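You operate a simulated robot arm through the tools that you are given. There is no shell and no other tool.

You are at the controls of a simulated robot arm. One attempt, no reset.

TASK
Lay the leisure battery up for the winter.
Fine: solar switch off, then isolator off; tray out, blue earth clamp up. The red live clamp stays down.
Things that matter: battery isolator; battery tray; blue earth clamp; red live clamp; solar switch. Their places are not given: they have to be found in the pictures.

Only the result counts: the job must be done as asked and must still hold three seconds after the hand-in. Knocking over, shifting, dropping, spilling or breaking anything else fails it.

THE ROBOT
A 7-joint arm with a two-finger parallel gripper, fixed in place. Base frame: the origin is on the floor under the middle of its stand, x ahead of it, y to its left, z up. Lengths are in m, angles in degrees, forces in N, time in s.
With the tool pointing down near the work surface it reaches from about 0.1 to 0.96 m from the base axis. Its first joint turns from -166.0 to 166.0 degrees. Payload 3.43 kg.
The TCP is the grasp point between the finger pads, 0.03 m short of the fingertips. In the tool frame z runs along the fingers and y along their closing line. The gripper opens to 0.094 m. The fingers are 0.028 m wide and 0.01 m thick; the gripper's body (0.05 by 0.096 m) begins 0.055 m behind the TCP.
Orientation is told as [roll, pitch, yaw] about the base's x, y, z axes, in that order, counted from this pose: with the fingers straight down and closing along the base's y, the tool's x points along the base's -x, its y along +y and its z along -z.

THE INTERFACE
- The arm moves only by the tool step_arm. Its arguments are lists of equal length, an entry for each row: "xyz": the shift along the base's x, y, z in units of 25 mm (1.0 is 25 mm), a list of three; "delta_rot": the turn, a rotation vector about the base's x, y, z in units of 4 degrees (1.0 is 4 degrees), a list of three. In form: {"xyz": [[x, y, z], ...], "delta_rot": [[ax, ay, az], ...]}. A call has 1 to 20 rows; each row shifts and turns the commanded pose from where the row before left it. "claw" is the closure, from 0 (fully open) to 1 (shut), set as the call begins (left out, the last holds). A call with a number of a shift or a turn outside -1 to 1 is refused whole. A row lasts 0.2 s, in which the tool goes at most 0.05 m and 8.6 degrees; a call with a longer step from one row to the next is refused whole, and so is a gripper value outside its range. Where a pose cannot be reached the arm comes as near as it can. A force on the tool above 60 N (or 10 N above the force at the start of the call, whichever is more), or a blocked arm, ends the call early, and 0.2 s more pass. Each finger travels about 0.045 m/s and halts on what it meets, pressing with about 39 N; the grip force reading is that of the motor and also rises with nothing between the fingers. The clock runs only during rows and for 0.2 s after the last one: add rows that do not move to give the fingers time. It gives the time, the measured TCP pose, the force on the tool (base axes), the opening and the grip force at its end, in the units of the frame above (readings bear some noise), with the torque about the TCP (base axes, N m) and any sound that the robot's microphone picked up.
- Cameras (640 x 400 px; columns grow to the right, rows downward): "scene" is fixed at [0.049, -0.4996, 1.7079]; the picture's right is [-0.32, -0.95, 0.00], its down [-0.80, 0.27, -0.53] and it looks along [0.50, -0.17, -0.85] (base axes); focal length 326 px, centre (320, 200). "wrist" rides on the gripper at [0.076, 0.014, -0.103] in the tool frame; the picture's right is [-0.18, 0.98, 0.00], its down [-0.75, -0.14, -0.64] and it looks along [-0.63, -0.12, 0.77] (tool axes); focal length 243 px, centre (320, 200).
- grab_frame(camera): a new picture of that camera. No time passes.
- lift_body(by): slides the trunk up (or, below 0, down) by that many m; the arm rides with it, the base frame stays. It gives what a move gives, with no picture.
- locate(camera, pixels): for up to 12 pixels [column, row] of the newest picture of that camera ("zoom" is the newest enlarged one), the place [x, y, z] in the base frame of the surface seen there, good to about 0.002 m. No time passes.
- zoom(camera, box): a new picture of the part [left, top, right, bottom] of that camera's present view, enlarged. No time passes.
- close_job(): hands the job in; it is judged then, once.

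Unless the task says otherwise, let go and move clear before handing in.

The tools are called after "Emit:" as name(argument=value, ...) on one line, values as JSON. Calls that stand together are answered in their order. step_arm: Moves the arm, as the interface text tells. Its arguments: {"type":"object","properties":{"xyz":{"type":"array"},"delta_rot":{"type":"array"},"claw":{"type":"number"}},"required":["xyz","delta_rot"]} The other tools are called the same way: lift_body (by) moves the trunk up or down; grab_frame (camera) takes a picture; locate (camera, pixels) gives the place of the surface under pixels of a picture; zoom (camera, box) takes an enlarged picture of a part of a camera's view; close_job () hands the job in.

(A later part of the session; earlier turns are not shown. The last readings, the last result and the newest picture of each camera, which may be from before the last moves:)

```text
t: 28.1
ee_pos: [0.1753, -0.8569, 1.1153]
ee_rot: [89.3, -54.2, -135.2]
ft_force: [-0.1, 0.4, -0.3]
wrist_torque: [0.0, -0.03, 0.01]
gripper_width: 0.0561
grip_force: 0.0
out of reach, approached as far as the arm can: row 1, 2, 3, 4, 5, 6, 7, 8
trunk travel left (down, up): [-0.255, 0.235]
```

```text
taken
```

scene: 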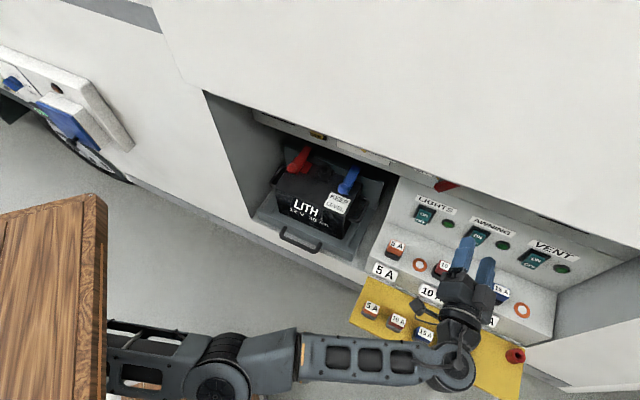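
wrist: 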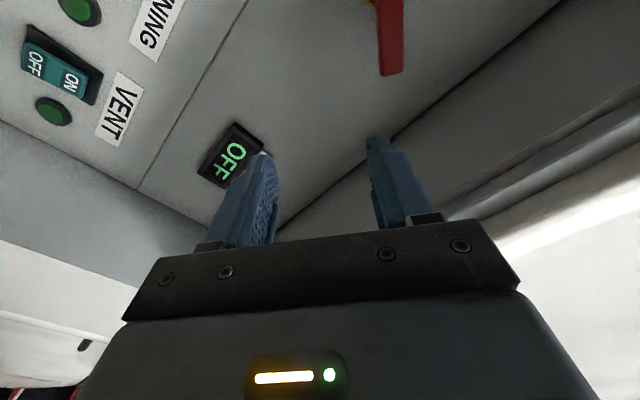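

DRAW reads OFF at (228,160); the key rests tilted clockwise. I'll roll the hand back upright and return in front of the key for a clear view.

Emit:
step_arm(xyz=[[0.314, 0.314, 0], [0.314, 0.314, 0], [0.314, 0.314, 0], [0.314, 0.314, 0], [0.314, 0.314, 0], [0.314, 0.314, 0], [0.314, 0.314, 0], [0.314, 0.314, 0], [0.314, 0.314, 0]], delta_rot=[[-0.7071, 0.7071, 0], [-0.7071, 0.7071, 0], [-0.7071, 0.7071, 0], [-0.7071, 0.7071, 0], [-0.7071, 0.7071, 0], [-0.7071, 0.7071, 0], [-0.7071, 0.7071, 0], [-0.7071, 0.7071, 0], [-0.7071, 0.7071, 0]])

Emit:
grab_frame(camera="wrist")

Emit:
zoom(camera="wrist", box=[200, 0, 440, 160])

```text
t: 30.1
ee_pos: [0.2154, -0.8718, 1.1117]
ee_rot: [-121.4, -89.6, 75.6]
ft_force: [0.0, -1.4, -0.6]
wrist_torque: [0.0, 0.0, -0.01]
gripper_width: 0.0565
grip_force: 0.0
out of reach, approached as far as the arm can: row 1, 2, 3, 4, 5, 6, 7, 8, 9
trunk travel left (down, up): [-0.255, 0.235]
```

```text
taken
```

wrist: 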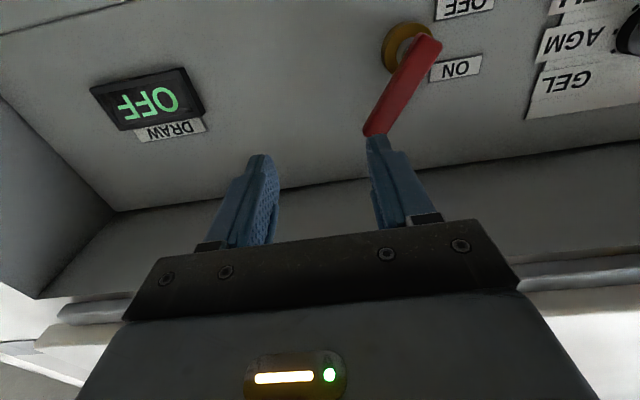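

```text
2.50 times, centred on (320, 80) of wrist
```

zoom: 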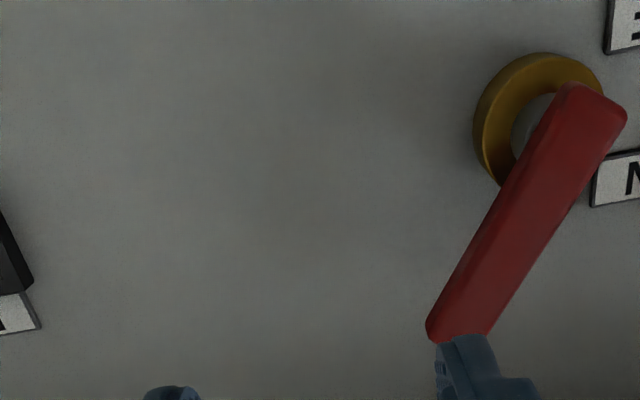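

DRAW still reads OFF at (148,102) and the key sits about 40° clockwise. I want it at its stop, but the arm is in an awkward posture, so I'll first back out and left to recover it.

Emit:
step_arm(xyz=[[-0.3, 0.3, 0], [-0.3, 0.3, 0], [-0.3, 0.3, 0], [-0.3, 0.3, 0]], delta_rot=[[0, 0, 0], [0, 0, 0], [0, 0, 0], [0, 0, 0]])

Emit:
step_arm(xyz=[[0.5, 0.5, 0], [0.5, 0.5, 0], [0.5, 0.5, 0], [0.5, 0.5, 0]], delta_rot=[[0, 0, 0], [0, 0, 0], [0, 0, 0], [0, 0, 0]])

```text
t: 31.1
ee_pos: [0.1789, -0.8596, 1.113]
ee_rot: [-126.6, -89.7, 80.8]
ft_force: [-0.2, 0.3, -0.2]
wrist_torque: [0.0, 0.02, 0.02]
gripper_width: 0.0562
grip_force: 0.1
out of reach, approached as far as the arm can: row 1, 2, 3, 4
trunk travel left (down, up): [-0.255, 0.235]
```

```text
t: 32.1
ee_pos: [0.1935, -0.8644, 1.1116]
ee_rot: [-127.2, -89.7, 81.4]
ft_force: [0.0, -0.1, 0.5]
wrist_torque: [0.0, -0.01, 0.01]
gripper_width: 0.0567
grip_force: 0.1
out of reach, approached as far as the arm can: row 1, 2, 3, 4
trunk travel left (down, up): [-0.255, 0.235]
```

The arm slides along a limit instead of obeying, with its elbow dropped low. I'll try tilting the tool downward a bit to free it, keeping the TCP where it is.

Emit:
step_arm(xyz=[[0, 0, 0], [0, 0, 0], [0, 0, 0], [0, 0, 0]], delta_rot=[[0.7071, 0.7071, 0], [0.7071, 0.7071, 0], [0.7071, 0.7071, 0], [0.7071, 0.7071, 0]])

Emit:
grab_frame(camera="scene")

```text
t: 33.1
ee_pos: [0.1924, -0.8635, 1.1101]
ee_rot: [-1.5, -74.1, -44.5]
ft_force: [-0.2, -0.3, -0.5]
wrist_torque: [-0.04, -0.03, -0.04]
gripper_width: 0.0564
grip_force: 0.1
trunk travel left (down, up): [-0.255, 0.235]
```

```text
taken
```

scene: 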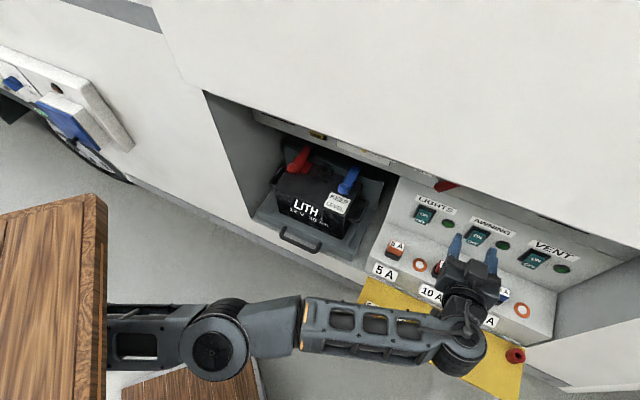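

Tilting worked without a limit report (pitch -74°). Now I'll try backing away from the panel again.

Emit:
step_arm(xyz=[[-0.3, 0.5, 0], [-0.3, 0.5, 0], [-0.2, 0.7, 0], [-0.2, 0.7, 0]], delta_rot=[[0.5, 0.5, 0], [0.5, 0.5, 0], [0.5, 0.5, 0], [0.5, 0.5, 0]])

```text
t: 34.1
ee_pos: [0.168, -0.8033, 1.1122]
ee_rot: [-1.2, -62.7, -44.5]
ft_force: [-0.5, 0.4, -0.6]
wrist_torque: [-0.01, -0.03, 0.02]
gripper_width: 0.0563
grip_force: 0.2
trunk travel left (down, up): [-0.255, 0.235]
```

The arm is free again at (0.168,-0.803,1.112). I'll turn the hand to a more radial heading (about -60°), nearly level, with fingers shut, so I can push the key's upper side toward its stop.

Emit:
step_arm(xyz=[[0, 0, 0], [0, 0, 0], [0, 0, 0], [0, 0, 0], [0, 0, 0], [0, 0, 0], [0, 0, 0], [0, 0, 0], [0, 0, 0]], delta_rot=[[0, 0, -1], [0, 0, -1], [0, 0, -1], [0, 0, -1], [-0.866, -0.5, 0], [-0.866, -0.5, 0], [-0.866, -0.5, 0], [-0.866, -0.5, 0], [-0.866, -0.5, 0]], claw=1.0)

Emit:
grab_frame(camera="wrist")

Emit:
grab_frame(camera="scene")

```text
t: 36.1
ee_pos: [0.1686, -0.803, 1.1106]
ee_rot: [0.4, -82.8, -62.2]
ft_force: [-0.3, -0.1, -0.8]
wrist_torque: [0.02, 0.0, -0.01]
gripper_width: 0.0
grip_force: 33.0
trunk travel left (down, up): [-0.255, 0.235]
```

```text
taken
```

wrist: 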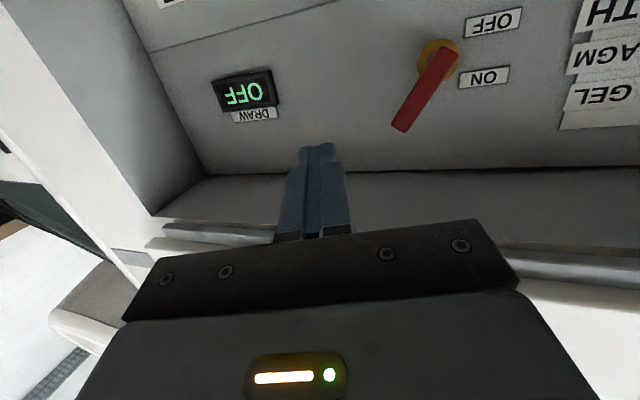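

```text
taken
```

scene: 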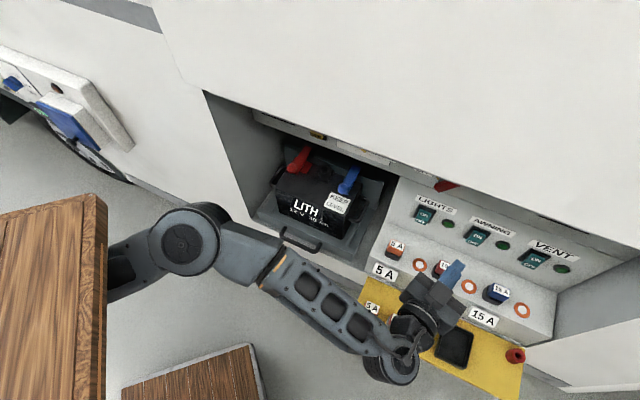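

The arm is in a good posture again (heading -62°, 7° below level), and DRAW still shows OFF. I'll measure the key's present position.

Emit:
zoom(camera="wrist", box=[370, 0, 530, 150])

Emit:
locate(camera="wrist", pixels=[[402, 125], [410, 110], [425, 85], [445, 55], [395, 120], [410, 128], [435, 45], [500, 170], [400, 240]])

```text
2.67 times, centred on (450, 75) of wrist
```

zoom: 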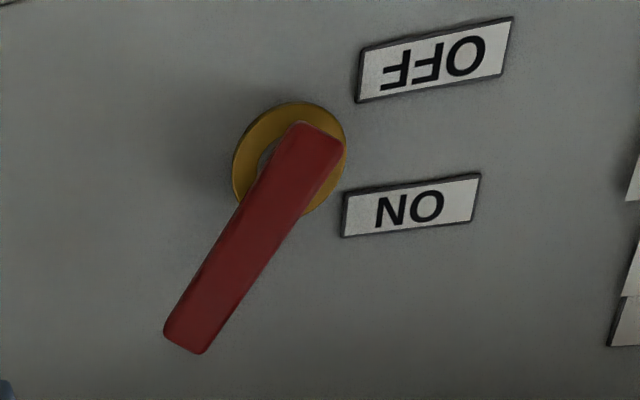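

```text
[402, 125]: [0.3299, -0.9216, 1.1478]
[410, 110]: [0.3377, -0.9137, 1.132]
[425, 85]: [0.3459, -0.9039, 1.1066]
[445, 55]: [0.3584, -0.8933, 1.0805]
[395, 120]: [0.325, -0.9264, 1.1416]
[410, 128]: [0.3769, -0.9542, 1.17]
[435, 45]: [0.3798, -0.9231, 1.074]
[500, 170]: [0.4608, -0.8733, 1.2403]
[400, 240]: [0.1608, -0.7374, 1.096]
```

The key is at about 31° from vertical. I'll move to a spot in front and up-left of it (tip at s≈0.368, z≈1.156, 0.1 m off the depth needed).

Emit:
step_arm(xyz=[[0.82, 0.023, 0.328], [0.82, 0.023, 0.328], [0.82, 0.023, 0.328], [0.82, 0.023, 0.328], [0.82, 0.023, 0.328], [0.82, 0.023, 0.328]], delta_rot=[[0, 0, 0], [0, 0, 0], [0, 0, 0], [0, 0, 0], [0, 0, 0], [0, 0, 0]])

Emit:
grab_frame(camera="wrist")

```text
t: 37.5
ee_pos: [0.2923, -0.7994, 1.1583]
ee_rot: [0.0, -82.5, -61.6]
ft_force: [-0.9, 0.1, 0.9]
wrist_torque: [0.0, 0.0, 0.04]
gripper_width: 0.0
grip_force: 33.1
trunk travel left (down, up): [-0.255, 0.235]
```

```text
taken
```

wrist: 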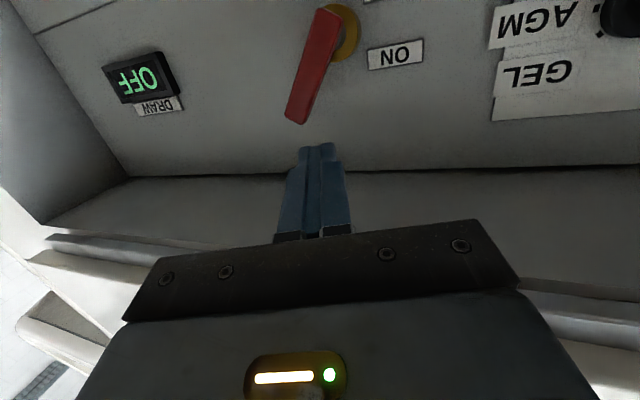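

I'm lined up with the key to the right of the fingers. Now I slide the closed fingers in alongside it.

Emit:
step_arm(xyz=[[0.594, -0.594, 0], [0.594, -0.594, 0], [0.594, -0.594, 0], [0.594, -0.594, 0], [0.594, -0.594, 0]], delta_rot=[[0, 0, 0], [0, 0, 0], [0, 0, 0], [0, 0, 0], [0, 0, 0]])

Emit:
grab_frame(camera="wrist")

```text
t: 38.8
ee_pos: [0.3655, -0.8741, 1.1605]
ee_rot: [0.3, -82.8, -62.1]
ft_force: [0.5, -0.2, -0.4]
wrist_torque: [0.02, 0.06, 0.04]
gripper_width: 0.0
grip_force: 32.9
trunk travel left (down, up): [-0.255, 0.235]
```

```text
taken
```

wrist: 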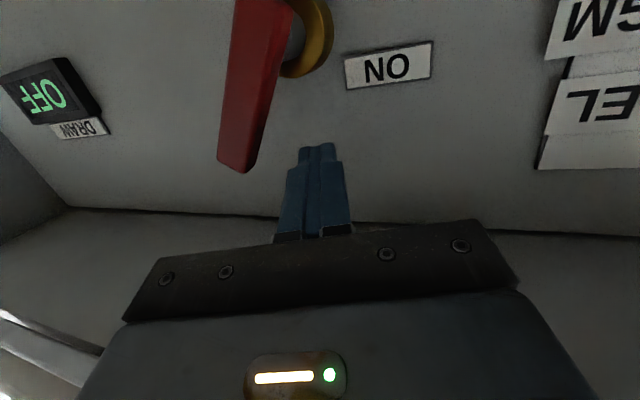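

The fingers are beside the key's upper end with no contact. I'll push it clockwise along its arc, first to about 60°, and read the force.

Emit:
step_arm(xyz=[[-0.248, -0.248, -0.22], [-0.248, -0.248, -0.22], [-0.212, -0.212, -0.08], [-0.212, -0.212, -0.08], [-0.17, -0.17, -0.12], [-0.17, -0.17, -0.12]], delta_rot=[[0, 0, 0], [0, 0, 0], [0, 0, 0], [0, 0, 0], [0, 0, 0], [0, 0, 0]])

Emit:
grab_frame(camera="wrist")

```text
t: 40.1
ee_pos: [0.3333, -0.9049, 1.1399]
ee_rot: [0.5, -82.7, -62.2]
ft_force: [-0.2, 0.2, -0.1]
wrist_torque: [-0.02, 0.0, 0.01]
gripper_width: 0.0001
grip_force: 32.5
trunk travel left (down, up): [-0.255, 0.235]
```

```text
taken
```

wrist: 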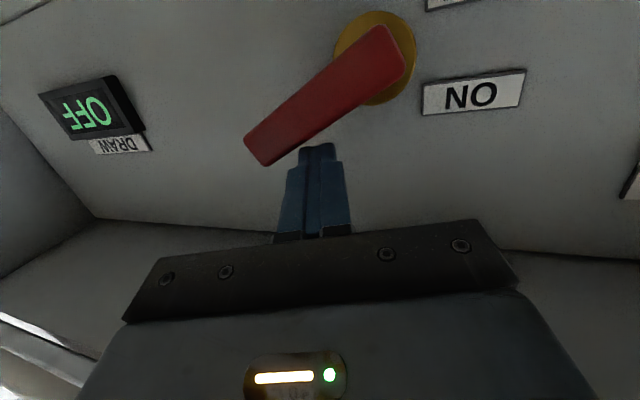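

The key moved freely to about 60°. Continuing along the arc to about 100°, watching for a stop.

Emit:
step_arm(xyz=[[-0.15, -0.15, -0.215], [-0.15, -0.15, -0.215], [-0.105, -0.105, -0.246], [-0.105, -0.105, -0.246], [-0.085, -0.085, -0.36]], delta_rot=[[0, 0, 0], [0, 0, 0], [0, 0, 0], [0, 0, 0], [0, 0, 0]])

Emit:
grab_frame(camera="wrist")

```text
t: 41.4
ee_pos: [0.3213, -0.9201, 1.1161]
ee_rot: [-0.2, -83.4, -61.4]
ft_force: [2.1, 6.2, 35.7]
wrist_torque: [-0.68, -0.45, 0.59]
gripper_width: 0.0
grip_force: 32.9
trunk travel left (down, up): [-0.255, 0.235]
```

```text
taken
```

wrist: 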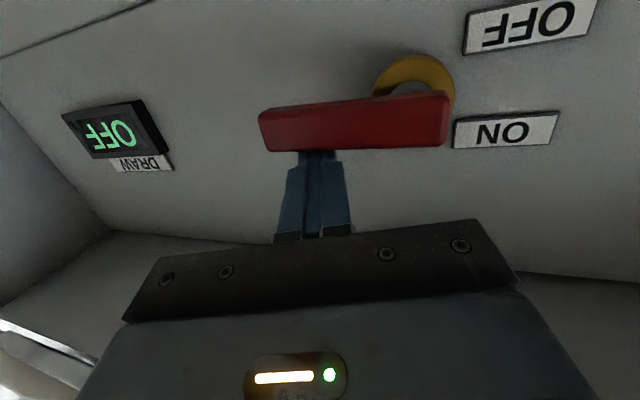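

36 N upward: the key met its stop horizontal at 90°, and DRAW reads OFF. I'll lift slightly off it and back straight out.

Emit:
step_arm(xyz=[[0, 0, 0.5], [-0.6, 0.6, 0.1], [-0.6, 0.6, 0], [-0.6, 0.6, 0], [-0.6, 0.6, 0], [-0.6, 0.6, 0], [-0.6, 0.6, 0], [-0.6, 0.6, 0]], delta_rot=[[0, 0, 0], [0, 0, 0], [0, 0, 0], [0, 0, 0], [0, 0, 0], [0, 0, 0], [0, 0, 0], [0, 0, 0]])

Emit:
grab_frame(camera="wrist")

Emit:
grab_frame(camera="scene")

```text
t: 43.1
ee_pos: [0.2138, -0.8148, 1.1213]
ee_rot: [0.1, -82.7, -61.9]
ft_force: [0.1, -0.7, -0.4]
wrist_torque: [0.04, 0.03, -0.05]
gripper_width: 0.0
grip_force: 33.0
trunk travel left (down, up): [-0.255, 0.235]
```

```text
taken
```

wrist: 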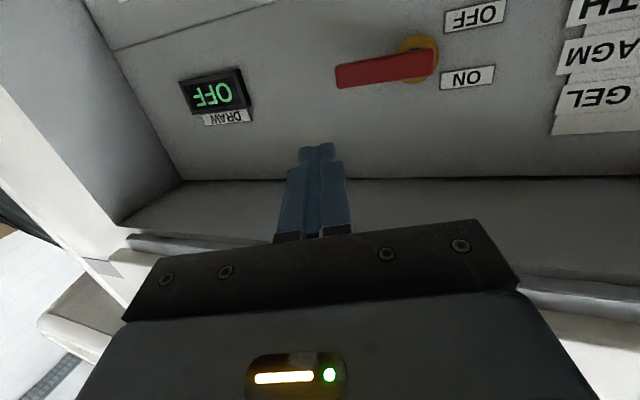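

```text
taken
```

scene: 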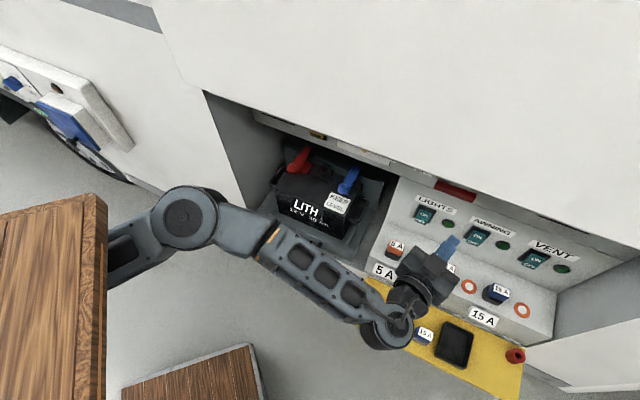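

The isolator key stays horizontal, DRAW shows OFF, and all lamps are dark. Next I'll withdraw and swing over in front of the battery bay, tilting the hand down to look at the tray.

Emit:
step_arm(xyz=[[-0.6, 0.6, 0], [-0.6, 0.6, 0], [-0.6, 0.6, 0], [-0.6, 0.6, 0], [-0.6, 0.6, 0], [0.667, 0.957, -0.237], [0.667, 0.957, -0.237], [0.667, 0.957, -0.237], [0.667, 0.957, -0.237], [0.667, 0.957, -0.237], [0.667, 0.957, -0.237], [0.667, 0.957, -0.237], [0.667, 0.957, -0.237], [0.667, 0.957, -0.237], [0.667, 0.957, -0.237], [0.667, 0.957, -0.237], [0.667, 0.957, -0.237]], delta_rot=[[0, 0, 0.85], [0, 0, 0.85], [0, 0, 0.85], [0, 0, 0.85], [0, 0, 0.85], [0.68, 0.68, 0], [0.68, 0.68, 0], [0.68, 0.68, 0], [0.68, 0.68, 0], [0.68, 0.68, 0], [0.68, 0.68, 0], [0.68, 0.68, 0], [0.68, 0.68, 0], [0.68, 0.68, 0], [0.68, 0.68, 0], [0, 0, 0], [0, 0, 0]], claw=0.3)

Emit:
grab_frame(camera="wrist")

Emit:
grab_frame(camera="scene")

```text
t: 46.8
ee_pos: [0.3371, -0.4532, 1.0472]
ee_rot: [0.3, -43.3, -45.3]
ft_force: [-0.4, -0.7, 0.3]
wrist_torque: [0.0, 0.0, 0.03]
gripper_width: 0.0657
grip_force: 0.1
trunk travel left (down, up): [-0.255, 0.235]
```

```text
taken
```

wrist: 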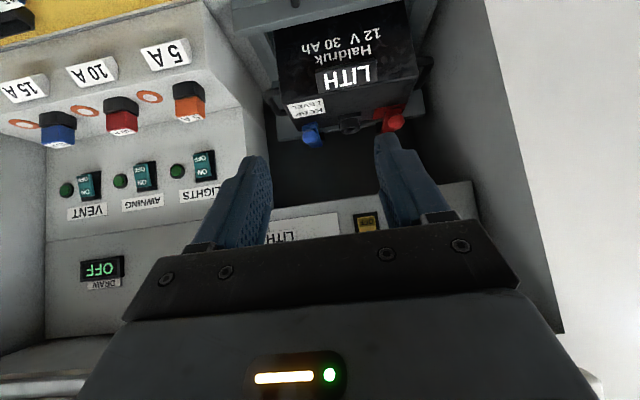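

```text
taken
```

scene: 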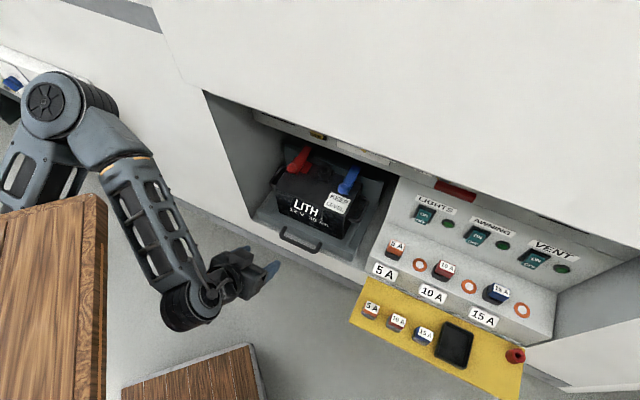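

The hand is back in front of the bay. I'll examine the tray handle at scene (300,240) closely and measure it.

Emit:
zoom(camera="scene", box=[240, 180, 400, 290])

Emit:
locate(camera="scene", pixels=[[281, 230], [283, 238], [300, 247], [318, 252], [321, 247], [300, 240], [290, 228], [312, 238], [270, 225], [345, 255], [260, 218], [355, 262]])

```text
3.64 times, centred on (320, 235) of scene
```

zoom: 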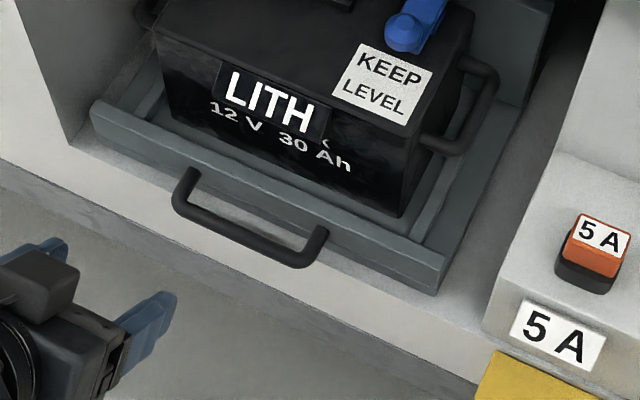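

```text
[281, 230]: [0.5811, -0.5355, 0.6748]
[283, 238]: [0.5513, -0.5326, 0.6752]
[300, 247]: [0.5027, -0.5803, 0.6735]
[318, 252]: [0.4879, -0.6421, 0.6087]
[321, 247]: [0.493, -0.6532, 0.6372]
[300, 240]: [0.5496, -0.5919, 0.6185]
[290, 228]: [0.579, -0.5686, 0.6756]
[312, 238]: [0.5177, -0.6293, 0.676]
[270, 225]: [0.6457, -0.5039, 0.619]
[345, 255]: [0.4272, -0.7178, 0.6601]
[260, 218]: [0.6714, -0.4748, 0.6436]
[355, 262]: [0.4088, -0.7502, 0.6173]
```

I'll measure the handle bar precisely on this enlargement.

Emit:
locate(camera="zoom", pixels=[[187, 178], [179, 203], [215, 226], [250, 244], [285, 258], [312, 258], [322, 234], [260, 200], [150, 140], [400, 260], [300, 285], [230, 205]])

```text
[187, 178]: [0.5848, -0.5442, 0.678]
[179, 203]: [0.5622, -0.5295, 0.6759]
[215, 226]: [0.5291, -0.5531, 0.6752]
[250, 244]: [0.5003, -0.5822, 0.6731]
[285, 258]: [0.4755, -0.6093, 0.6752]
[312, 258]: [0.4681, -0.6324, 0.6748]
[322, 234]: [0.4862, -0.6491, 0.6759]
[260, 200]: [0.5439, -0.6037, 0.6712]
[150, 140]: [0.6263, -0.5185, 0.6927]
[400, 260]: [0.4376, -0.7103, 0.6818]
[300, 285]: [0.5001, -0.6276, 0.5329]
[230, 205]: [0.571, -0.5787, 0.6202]
```

The bar spans s≈-0.02…0.117 at d≈-0.766, z≈0.67, with about 36 mm between it and the tray front (d≈-0.811). Before lowering the trunk I check where the elbow is relative to the wall fittings at upper left.

Emit:
locate(camera="scene", pixels=[[45, 97], [60, 75], [90, 100], [10, 80], [80, 60], [130, 100], [30, 60], [180, 305], [100, 200], [20, 230]])

Emit:
zoom(camera="scene", box=[0, 0, 240, 150])

```text
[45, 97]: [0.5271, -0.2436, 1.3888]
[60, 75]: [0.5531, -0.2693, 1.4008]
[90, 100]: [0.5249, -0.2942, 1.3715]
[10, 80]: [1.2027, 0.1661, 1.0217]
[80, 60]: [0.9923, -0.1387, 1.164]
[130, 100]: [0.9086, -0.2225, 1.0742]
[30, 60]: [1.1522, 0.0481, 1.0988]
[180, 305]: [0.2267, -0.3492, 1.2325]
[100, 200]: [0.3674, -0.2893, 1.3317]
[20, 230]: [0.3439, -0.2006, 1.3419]
```

```text
2.67 times, centred on (120, 75) of scene
```

zoom: 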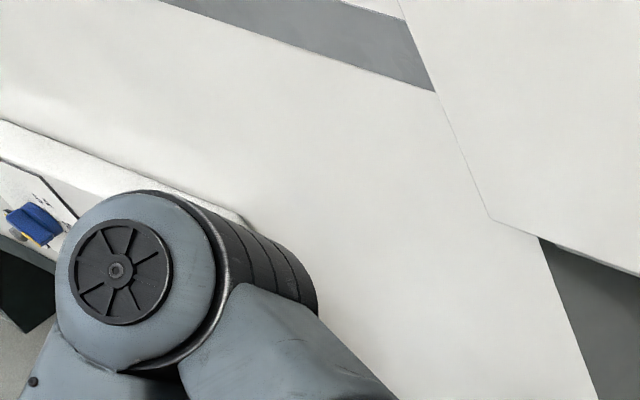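

The elbow is at (0.53,-0.25,1.39), well clear of the wall fittings. I'll lower the trunk 0.2 m.

Emit:
lift_body(by=-0.2)

Emit:
step_arm(xyz=[[0, 0, 0], [0, 0, 0], [0, 0, 0], [0, 0, 0], [0, 0, 0], [0, 0, 0], [0, 0, 0]], delta_rot=[[0.7071, 0.7071, 0], [0.7071, 0.7071, 0], [0.7071, 0.7071, 0], [0.7071, 0.7071, 0], [0.7071, 0.7071, 0], [0.7071, 0.7071, 0], [0.7071, 0.7071, 0]])

Emit:
grab_frame(camera="wrist")

Emit:
grab_frame(camera="scene")

```text
t: 48.9
ee_pos: [0.3382, -0.4524, 0.8478]
ee_rot: [0.0, -43.4, -44.8]
ft_force: [-0.4, 0.2, -0.1]
wrist_torque: [-0.02, 0.0, 0.01]
gripper_width: 0.0658
grip_force: 0.0
trunk travel left (down, up): [-0.055, 0.435]
```

```text
t: 50.5
ee_pos: [0.3395, -0.4546, 0.8526]
ee_rot: [0.3, -16.3, -44.9]
ft_force: [-0.6, -0.1, 0.4]
wrist_torque: [0.01, 0.01, 0.03]
gripper_width: 0.0656
grip_force: 0.1
trunk travel left (down, up): [-0.055, 0.435]
```

```text
taken
```

wrist: 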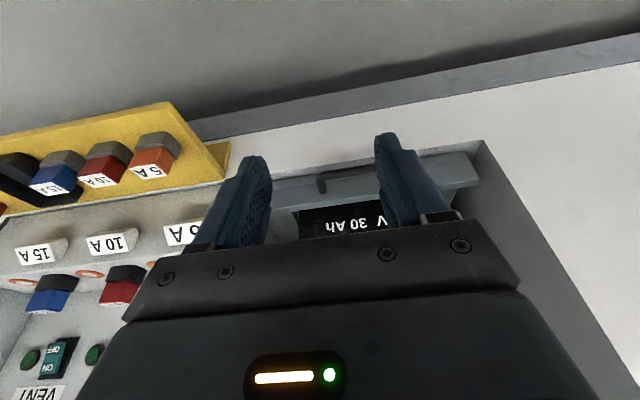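

```text
taken
```

scene: 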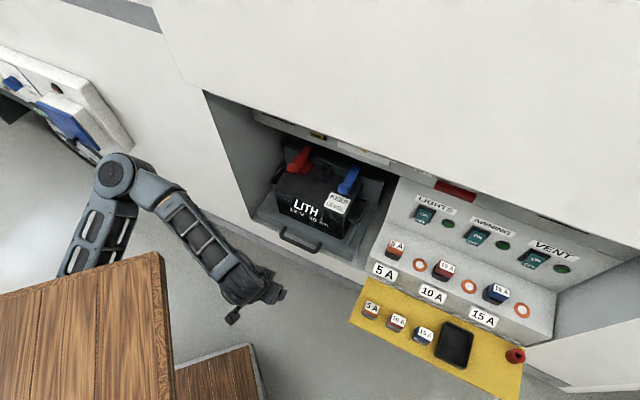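

Clear view of tray front from above. Now I'll roll the hand 90° about its own axis so the fingers close along the pull direction, watching for limits.

Emit:
step_arm(xyz=[[0, 0, 0], [0, 0, 0], [0, 0, 0], [0, 0, 0], [0, 0, 0], [0, 0, 0], [0, 0, 0], [0, 0, 0], [0, 0, 0], [0, 0, 0], [0, 0, 0], [0, 0, 0], [0, 0, 0], [0, 0, 0], [0, 0, 0], [0, 0, 0], [0, 0, 0], [0, 0, 0], [0, 0, 0], [0, 0, 0]], delta_rot=[[-0.203, 0.203, 1.0], [-0.203, 0.203, 1.0], [-0.203, 0.203, 1.0], [-0.203, 0.203, 1.0], [-0.203, 0.203, 1.0], [-0.203, 0.203, 1.0], [-0.203, 0.203, 1.0], [-0.203, 0.203, 1.0], [-0.203, 0.203, 1.0], [-0.203, 0.203, 1.0], [-0.203, 0.203, 1.0], [-0.203, 0.203, 1.0], [-0.203, 0.203, 1.0], [-0.203, 0.203, 1.0], [-0.203, 0.203, 1.0], [-0.203, 0.203, 1.0], [-0.203, 0.203, 1.0], [-0.203, 0.203, 1.0], [-0.203, 0.203, 1.0], [-0.203, 0.203, 1.0]])

Emit:
grab_frame(camera="wrist")

Emit:
grab_frame(camera="scene")

```text
t: 54.7
ee_pos: [0.3392, -0.4539, 0.8523]
ee_rot: [-15.6, -2.2, 38.6]
ft_force: [0.4, 0.3, -0.1]
wrist_torque: [-0.02, 0.02, 0.0]
gripper_width: 0.066
grip_force: 0.1
trunk travel left (down, up): [-0.055, 0.435]
```

```text
taken
```

wrist: 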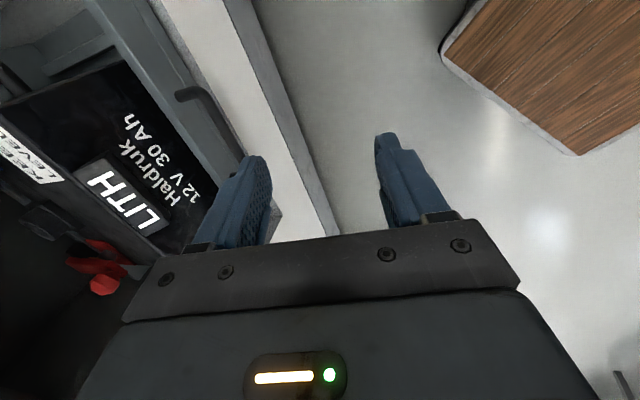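

```text
taken
```

scene: 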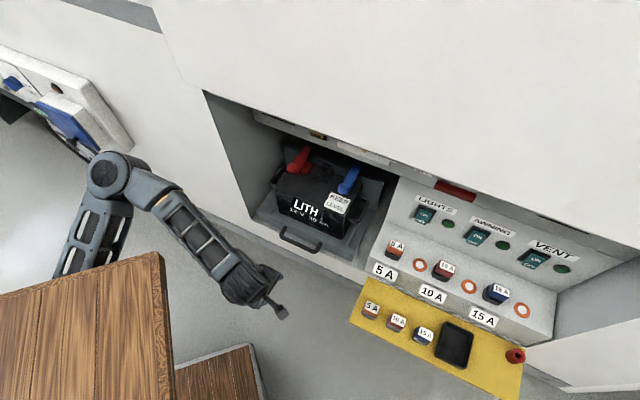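

The roll worked (yaw ≈39°) and the handle shows at wrist (205,105). I'll finish the turn, narrow the opening to about 42 mm and re-measure the bar.

Emit:
step_arm(xyz=[[0, 0, 0], [0, 0, 0], [0, 0, 0]], delta_rot=[[-0.156, 0.156, 0.77], [-0.156, 0.156, 0.77], [0, 0, 0]], claw=0.55)

Emit:
grab_frame(camera="wrist")

Emit:
zoom(camera="wrist", box=[120, 40, 280, 160])

```text
t: 55.5
ee_pos: [0.339, -0.4526, 0.8522]
ee_rot: [-15.7, -0.4, 44.8]
ft_force: [0.2, 0.2, 0.2]
wrist_torque: [-0.01, 0.02, -0.02]
gripper_width: 0.0423
grip_force: 0.1
trunk travel left (down, up): [-0.055, 0.435]
```

```text
taken
```

wrist: 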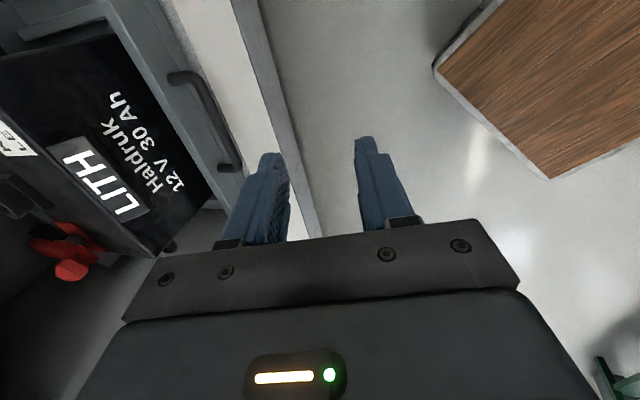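

```text
3.33 times, centred on (200, 100) of wrist
```

zoom: 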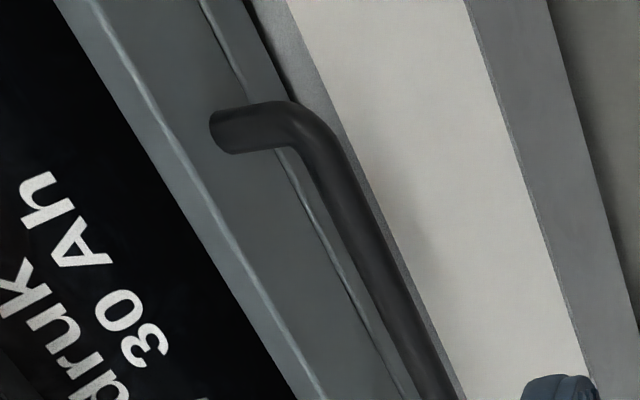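

Emit:
locate(camera="zoom", pixels=[[300, 130], [345, 215], [390, 300], [425, 370], [322, 215], [370, 215], [215, 130], [300, 230], [250, 270], [180, 170], [420, 300], [365, 300]])

Emit:
locate(camera="wrist", pixels=[[235, 165], [225, 140], [180, 75], [232, 120], [265, 160], [210, 130]])

```text
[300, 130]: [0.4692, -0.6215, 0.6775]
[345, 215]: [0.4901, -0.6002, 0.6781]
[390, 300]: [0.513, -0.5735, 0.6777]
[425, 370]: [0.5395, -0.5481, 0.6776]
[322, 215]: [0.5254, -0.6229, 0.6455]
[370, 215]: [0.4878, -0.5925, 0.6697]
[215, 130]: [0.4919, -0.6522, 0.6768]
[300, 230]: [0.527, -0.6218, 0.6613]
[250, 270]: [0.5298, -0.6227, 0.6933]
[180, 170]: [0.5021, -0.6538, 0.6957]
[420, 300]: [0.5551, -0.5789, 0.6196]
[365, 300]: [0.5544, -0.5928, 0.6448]
```

```text
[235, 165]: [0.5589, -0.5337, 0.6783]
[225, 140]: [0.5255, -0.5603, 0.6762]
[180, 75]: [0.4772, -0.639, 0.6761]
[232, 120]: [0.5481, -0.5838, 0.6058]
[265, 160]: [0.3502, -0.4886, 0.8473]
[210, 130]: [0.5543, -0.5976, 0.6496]
```

Bar centre is at d≈-0.770, z≈0.670, about 15 mm thick, gap to the tray front 34 mm. I'll move to 0.1 m above it along the tool axis at the handle's middle (s≈0.046).

Emit:
step_arm(xyz=[[0.863, -0.585, -0.447], [0.863, -0.585, -0.447], [0.863, -0.585, -0.447], [0.863, -0.585, -0.447], [0.863, -0.585, -0.447], [0.863, -0.585, -0.447], [0.863, -0.585, -0.447]], delta_rot=[[0, 0, 0], [0, 0, 0], [0, 0, 0], [0, 0, 0], [0, 0, 0], [0, 0, 0], [0, 0, 0]])

Emit:
grab_frame(camera="wrist")

Emit:
zoom(camera="scene", box=[200, 150, 400, 290])

```text
t: 57.1
ee_pos: [0.4906, -0.5575, 0.7743]
ee_rot: [-15.8, -0.5, 44.6]
ft_force: [0.1, -0.4, -0.1]
wrist_torque: [0.02, 0.03, -0.03]
gripper_width: 0.0423
grip_force: 0.0
trunk travel left (down, up): [-0.055, 0.435]
```

```text
taken
```

wrist: 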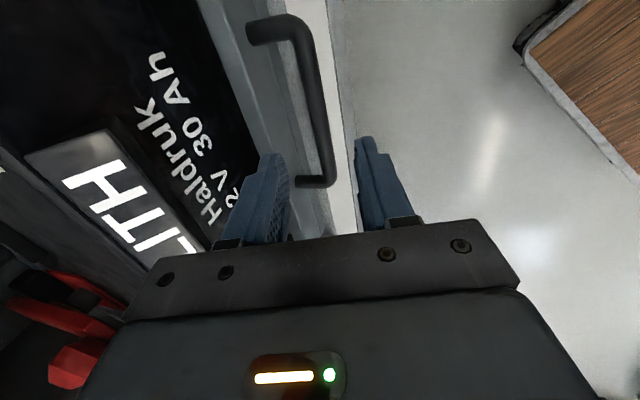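

```text
2.86 times, centred on (300, 220) of scene
```

zoom: 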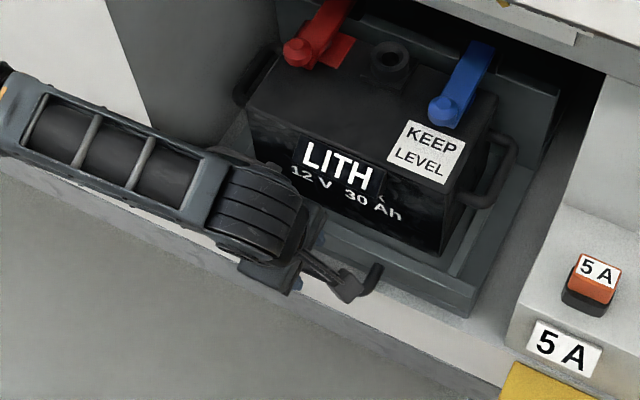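

The bar runs between the two fingers in the wrist picture (318,130). I'll descend along the tool axis to straddle it.

Emit:
step_arm(xyz=[[0.142, -0.142, -0.77], [0.142, -0.142, -0.77], [0.142, -0.142, -0.77], [0.142, -0.142, -0.77], [0.142, -0.142, -0.77]], delta_rot=[[0, 0, 0], [0, 0, 0], [0, 0, 0], [0, 0, 0], [0, 0, 0]])

Emit:
grab_frame(camera="wrist")

Emit:
zoom(camera="scene", box=[200, 150, 400, 290])

```text
t: 58.3
ee_pos: [0.5083, -0.5739, 0.6781]
ee_rot: [-15.8, -0.5, 44.8]
ft_force: [0.0, 0.3, 0.3]
wrist_torque: [0.0, 0.03, 0.01]
gripper_width: 0.0422
grip_force: 0.0
trunk travel left (down, up): [-0.055, 0.435]
```

```text
taken
```

wrist: 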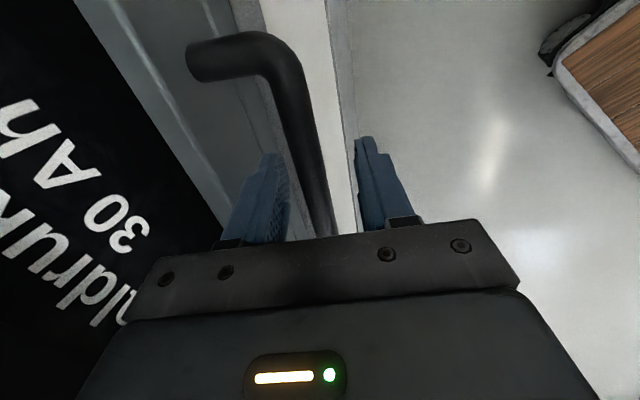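

```text
2.86 times, centred on (300, 220) of scene
```

zoom: 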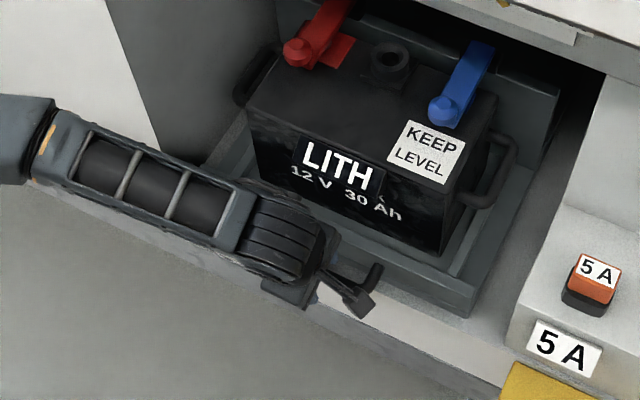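

The bar is between the fingers with no contact force. Closing on it now.

Emit:
step_arm(xyz=[[0, 0, 0], [0, 0, 0], [0, 0, 0], [0, 0, 0]], delta_rot=[[0, 0, 0], [0, 0, 0], [0, 0, 0], [0, 0, 0]], claw=1.0)

Emit:
grab_frame(camera="wrist")

```text
t: 59.3
ee_pos: [0.5071, -0.575, 0.6786]
ee_rot: [-15.8, -0.4, 44.8]
ft_force: [4.9, -6.1, 13.4]
wrist_torque: [-0.32, 0.12, 1.3]
gripper_width: 0.0161
grip_force: 45.1
trunk travel left (down, up): [-0.055, 0.435]
```

```text
taken
```

wrist: 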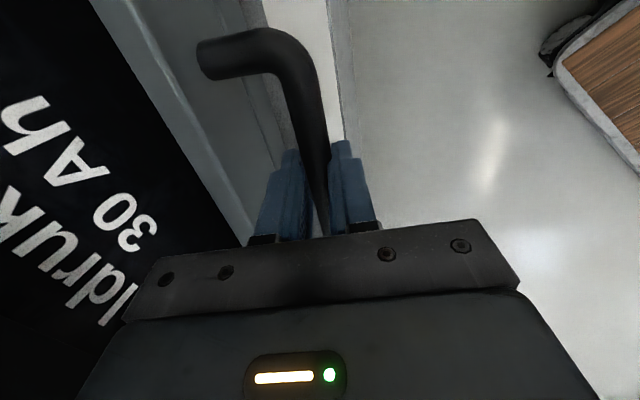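

The bar is held (16 mm). I'll pull gently straight out along the normal, about 60 mm first, and read the force.

Emit:
step_arm(xyz=[[-0.1, 0.1, 0], [-0.15, 0.15, 0], [-0.2, 0.2, 0], [-0.2, 0.2, 0], [-0.2, 0.2, 0], [-0.2, 0.2, 0], [-0.2, 0.2, 0], [-0.2, 0.2, 0], [-0.2, 0.2, 0]], delta_rot=[[0, 0, 0], [0, 0, 0], [0, 0, 0], [0, 0, 0], [0, 0, 0], [0, 0, 0], [0, 0, 0], [0, 0, 0], [0, 0, 0]])

Emit:
grab_frame(camera="scene")

```text
t: 61.3
ee_pos: [0.4667, -0.5327, 0.6792]
ee_rot: [-15.8, -0.3, 44.7]
ft_force: [-0.2, 0.2, 32.1]
wrist_torque: [-0.14, 0.02, 1.29]
gripper_width: 0.0159
grip_force: 44.9
trunk travel left (down, up): [-0.055, 0.435]
```

```text
taken
```

scene: 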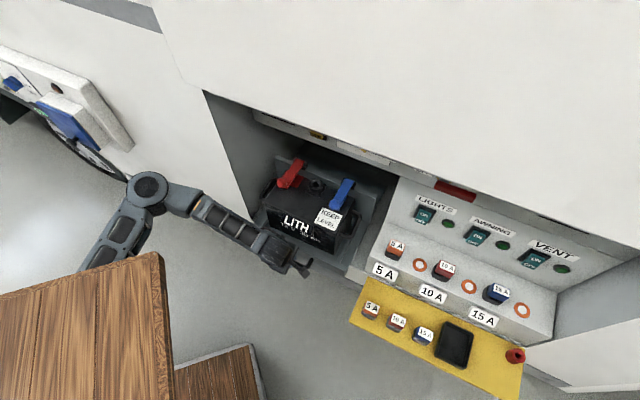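

The tray follows smoothly (58 mm out); there's a 32 N upward load so I'm pressing down a touch. I'll continue pulling while easing up slightly.

Emit:
step_arm(xyz=[[-0.2, 0.2, 0.03], [-0.25, 0.25, 0.03], [-0.25, 0.25, 0.02], [-0.25, 0.25, 0.02], [-0.25, 0.25, 0], [-0.25, 0.25, 0], [-0.25, 0.25, 0], [-0.25, 0.25, 0], [-0.2, 0.2, 0]], delta_rot=[[0, 0, 0], [0, 0, 0], [0, 0, 0], [0, 0, 0], [0, 0, 0], [0, 0, 0], [0, 0, 0], [0, 0, 0], [0, 0, 0]])

Emit:
grab_frame(camera="scene")

```text
t: 63.3
ee_pos: [0.4127, -0.4784, 0.6792]
ee_rot: [-15.5, -0.5, 44.6]
ft_force: [-13.1, -13.7, -33.5]
wrist_torque: [-0.48, 0.53, 1.07]
gripper_width: 0.016
grip_force: 45.5
trunk travel left (down, up): [-0.055, 0.435]
```

```text
taken
```

scene: 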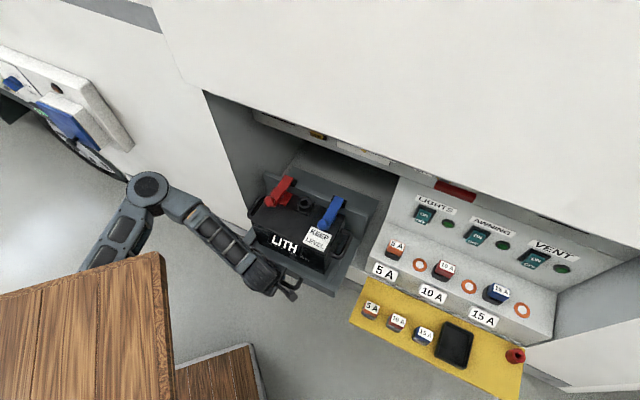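

The tray is about 135 mm out and level, but I over-lifted slightly (-33 N). I'll correct by about 1.3 mm down and 1 mm right, and keep pulling toward the stop.

Emit:
step_arm(xyz=[[-0.1, 0.05, -0.03], [-0.2, 0.18, -0.02], [-0.25, 0.24, 0], [-0.25, 0.245, 0], [-0.25, 0.245, 0], [-0.25, 0.245, 0]], delta_rot=[[0, 0, 0], [0, 0, 0], [0, 0, 0], [0, 0, 0], [0, 0, 0], [0, 0, 0]])

Emit:
grab_frame(camera="scene")

```text
t: 64.7
ee_pos: [0.3819, -0.4483, 0.6792]
ee_rot: [-15.7, -0.5, 44.8]
ft_force: [12.6, 12.0, -7.6]
wrist_torque: [0.66, -0.38, 1.49]
gripper_width: 0.0157
grip_force: 45.3
trunk travel left (down, up): [-0.055, 0.435]
```

```text
taken
```

scene: 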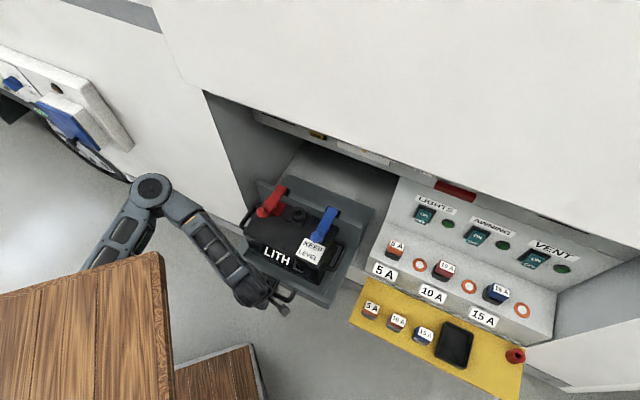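

Now 178 mm out, and still moving freely (no outward resistance). I'll keep going.

Emit:
step_arm(xyz=[[-0.23, 0.25, -0.005], [-0.245, 0.25, -0.005], [-0.25, 0.25, 0], [-0.25, 0.25, 0], [-0.25, 0.25, 0]], delta_rot=[[0, 0, 0], [0, 0, 0], [0, 0, 0], [0, 0, 0], [0, 0, 0]])

Emit:
grab_frame(camera="scene")

```text
t: 65.9
ee_pos: [0.3507, -0.4171, 0.6794]
ee_rot: [-15.7, -0.4, 44.7]
ft_force: [22.1, 21.6, -3.8]
wrist_torque: [-0.07, 0.17, 1.24]
gripper_width: 0.0159
grip_force: 44.8
trunk travel left (down, up): [-0.055, 0.435]
```

```text
taken
```

scene: 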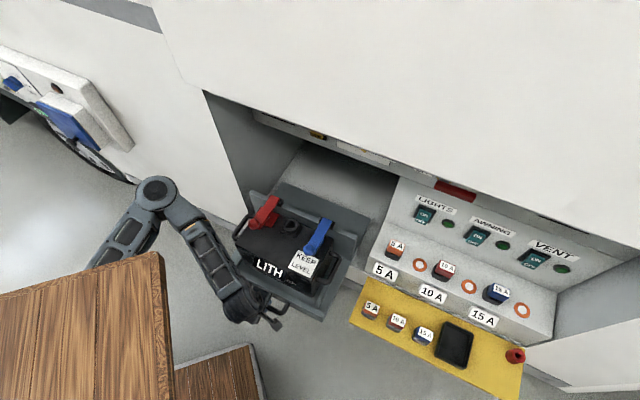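

222 mm out, still free along the pull; a 31 N side load says I'm ~1 mm too far right. I'll correct and go on in smaller steps toward the stop.

Emit:
step_arm(xyz=[[-0.08, 0.12, 0], [-0.15, 0.16, 0], [-0.15, 0.15, 0], [-0.15, 0.15, 0], [-0.15, 0.15, 0]], delta_rot=[[0, 0, 0], [0, 0, 0], [0, 0, 0], [0, 0, 0], [0, 0, 0]])

Emit:
grab_frame(camera="scene")

```text
t: 67.1
ee_pos: [0.3325, -0.3992, 0.6801]
ee_rot: [-15.7, -0.5, 44.7]
ft_force: [17.9, 15.8, 1.1]
wrist_torque: [0.3, -0.18, 1.38]
gripper_width: 0.0159
grip_force: 45.2
trunk travel left (down, up): [-0.055, 0.435]
```

```text
taken
```

scene: 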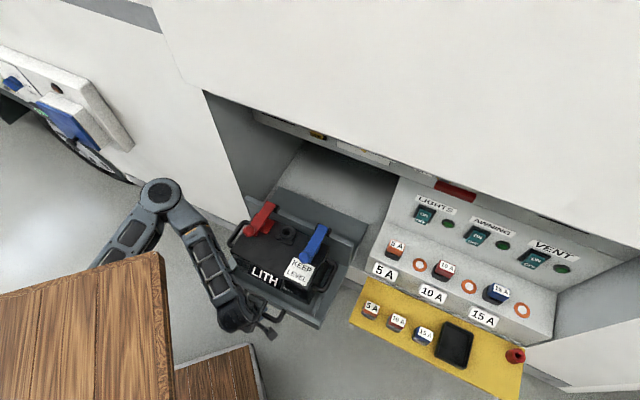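

Out 248 mm now with no stop yet. I'll continue a little with a force watch, then check the tray's rear board.

Emit:
step_arm(xyz=[[-0.1, 0.13, 0], [-0.14, 0.15, 0], [-0.15, 0.15, 0], [-0.15, 0.15, 0]], delta_rot=[[0, 0, 0], [0, 0, 0], [0, 0, 0], [0, 0, 0]])

Emit:
grab_frame(camera="scene")

Emit:
zoom(camera="scene", box=[200, 150, 400, 340])

```text
t: 68.1
ee_pos: [0.3195, -0.3853, 0.6795]
ee_rot: [-15.7, -0.3, 44.7]
ft_force: [5.6, 3.6, 4.3]
wrist_torque: [0.06, 0.0, 1.32]
gripper_width: 0.0161
grip_force: 45.3
trunk travel left (down, up): [-0.055, 0.435]
```

```text
taken
```

scene: 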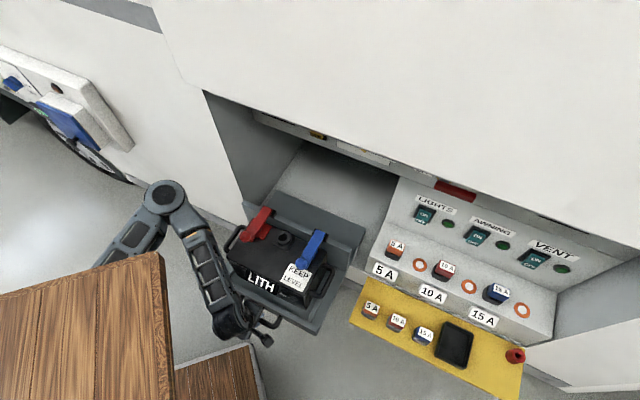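

```text
2.11 times, centred on (300, 245) of scene
```

zoom: 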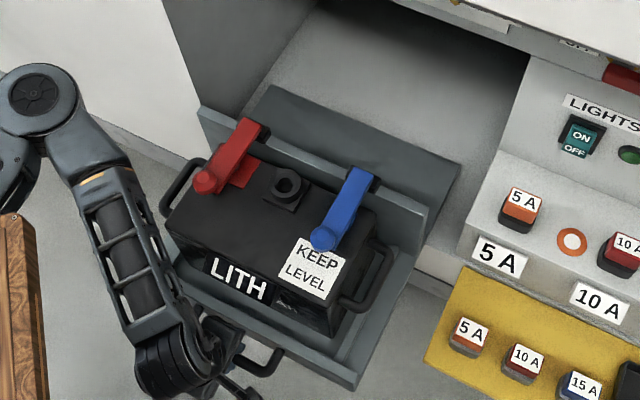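

I'll measure the tray's rear portion, to see how much of it is still on the cabinet floor.

Emit:
locate(camera="zoom", pixels=[[360, 140], [280, 100], [450, 170], [320, 165], [240, 125], [420, 205], [400, 100], [430, 240], [320, 170], [300, 60], [345, 200], [235, 160]])

```text
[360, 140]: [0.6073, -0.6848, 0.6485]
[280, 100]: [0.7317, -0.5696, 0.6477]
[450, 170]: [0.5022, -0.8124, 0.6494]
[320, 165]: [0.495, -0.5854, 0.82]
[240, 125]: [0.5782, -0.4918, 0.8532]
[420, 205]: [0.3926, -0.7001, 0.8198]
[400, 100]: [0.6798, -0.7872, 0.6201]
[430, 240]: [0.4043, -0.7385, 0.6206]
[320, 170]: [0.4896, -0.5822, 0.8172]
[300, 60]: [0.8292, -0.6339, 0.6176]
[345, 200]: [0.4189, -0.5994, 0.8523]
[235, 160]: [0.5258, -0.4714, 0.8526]
```

The tray floor reaches back to d≈-0.925, so about 0.12 m is still inside. I'll keep pulling in small rows until the stop is felt.

Emit:
step_arm(xyz=[[-0.14, 0.14, 0], [-0.14, 0.14, 0], [-0.14, 0.14, 0], [-0.14, 0.14, 0], [-0.14, 0.14, 0]], delta_rot=[[0, 0, 0], [0, 0, 0], [0, 0, 0], [0, 0, 0], [0, 0, 0]])

```text
t: 69.3
ee_pos: [0.3021, -0.3676, 0.6795]
ee_rot: [-15.8, -0.4, 44.7]
ft_force: [-7.4, -8.4, 6.5]
wrist_torque: [-0.29, 0.33, 1.22]
gripper_width: 0.0158
grip_force: 44.8
trunk travel left (down, up): [-0.055, 0.435]
```

292 mm out and still no stop; the hand is nearing the robot's own trunk (y≈-0.29). Let me look before going further.

Emit:
grab_frame(camera="scene")

Emit:
grab_frame(camera="wrist")

Emit:
zoom(camera="scene", box=[100, 150, 400, 360])

```text
taken
```

scene: 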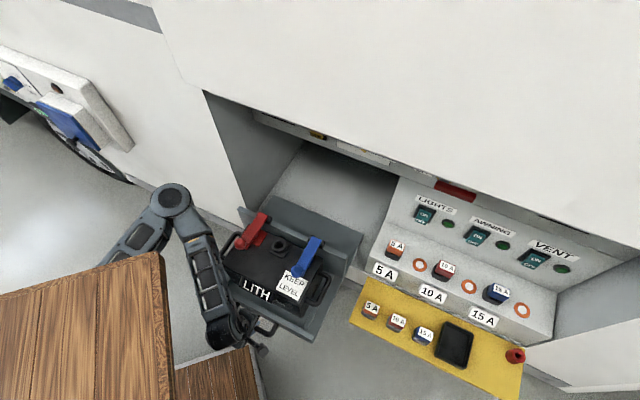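

```text
taken
```

wrist: 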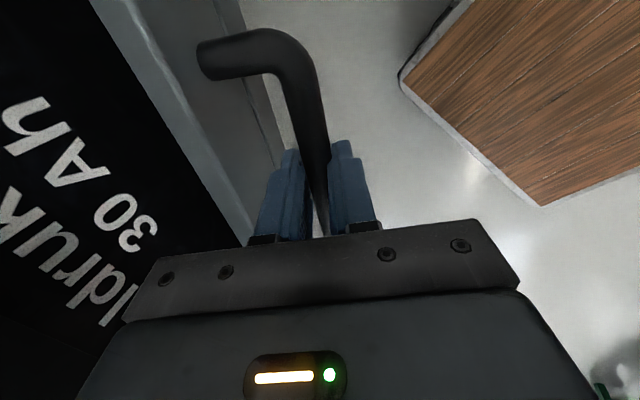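

```text
1.90 times, centred on (250, 255) of scene
```

zoom: 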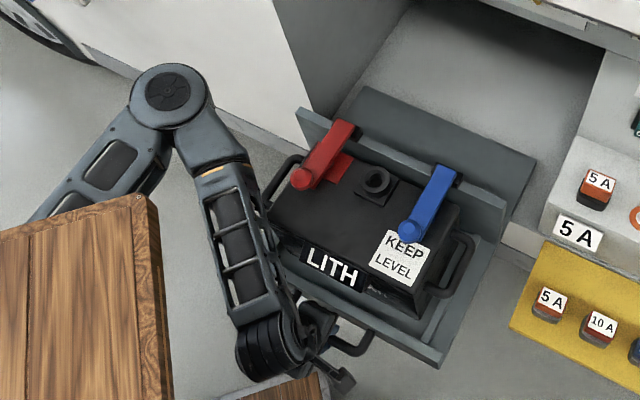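

The hand stays clear of the trunk's slab, and the tray is still level. I'll pull on in small rows.

Emit:
step_arm(xyz=[[-0.14, 0.13, 0], [-0.14, 0.14, 0], [-0.14, 0.14, 0], [-0.14, 0.14, 0]], delta_rot=[[0, 0, 0], [0, 0, 0], [0, 0, 0], [0, 0, 0]])

Emit:
grab_frame(camera="scene")

```text
t: 70.3
ee_pos: [0.2894, -0.3531, 0.6782]
ee_rot: [-15.7, -0.4, 44.7]
ft_force: [-10.5, -11.7, 0.2]
wrist_torque: [-0.62, 0.61, 1.07]
gripper_width: 0.0157
grip_force: 44.7
trunk travel left (down, up): [-0.055, 0.435]
```

```text
taken
```

scene: 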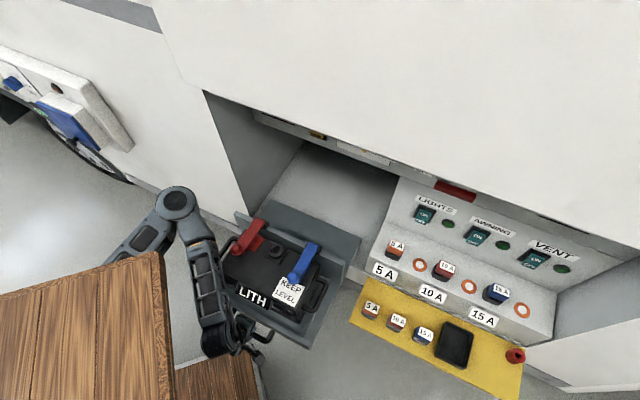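

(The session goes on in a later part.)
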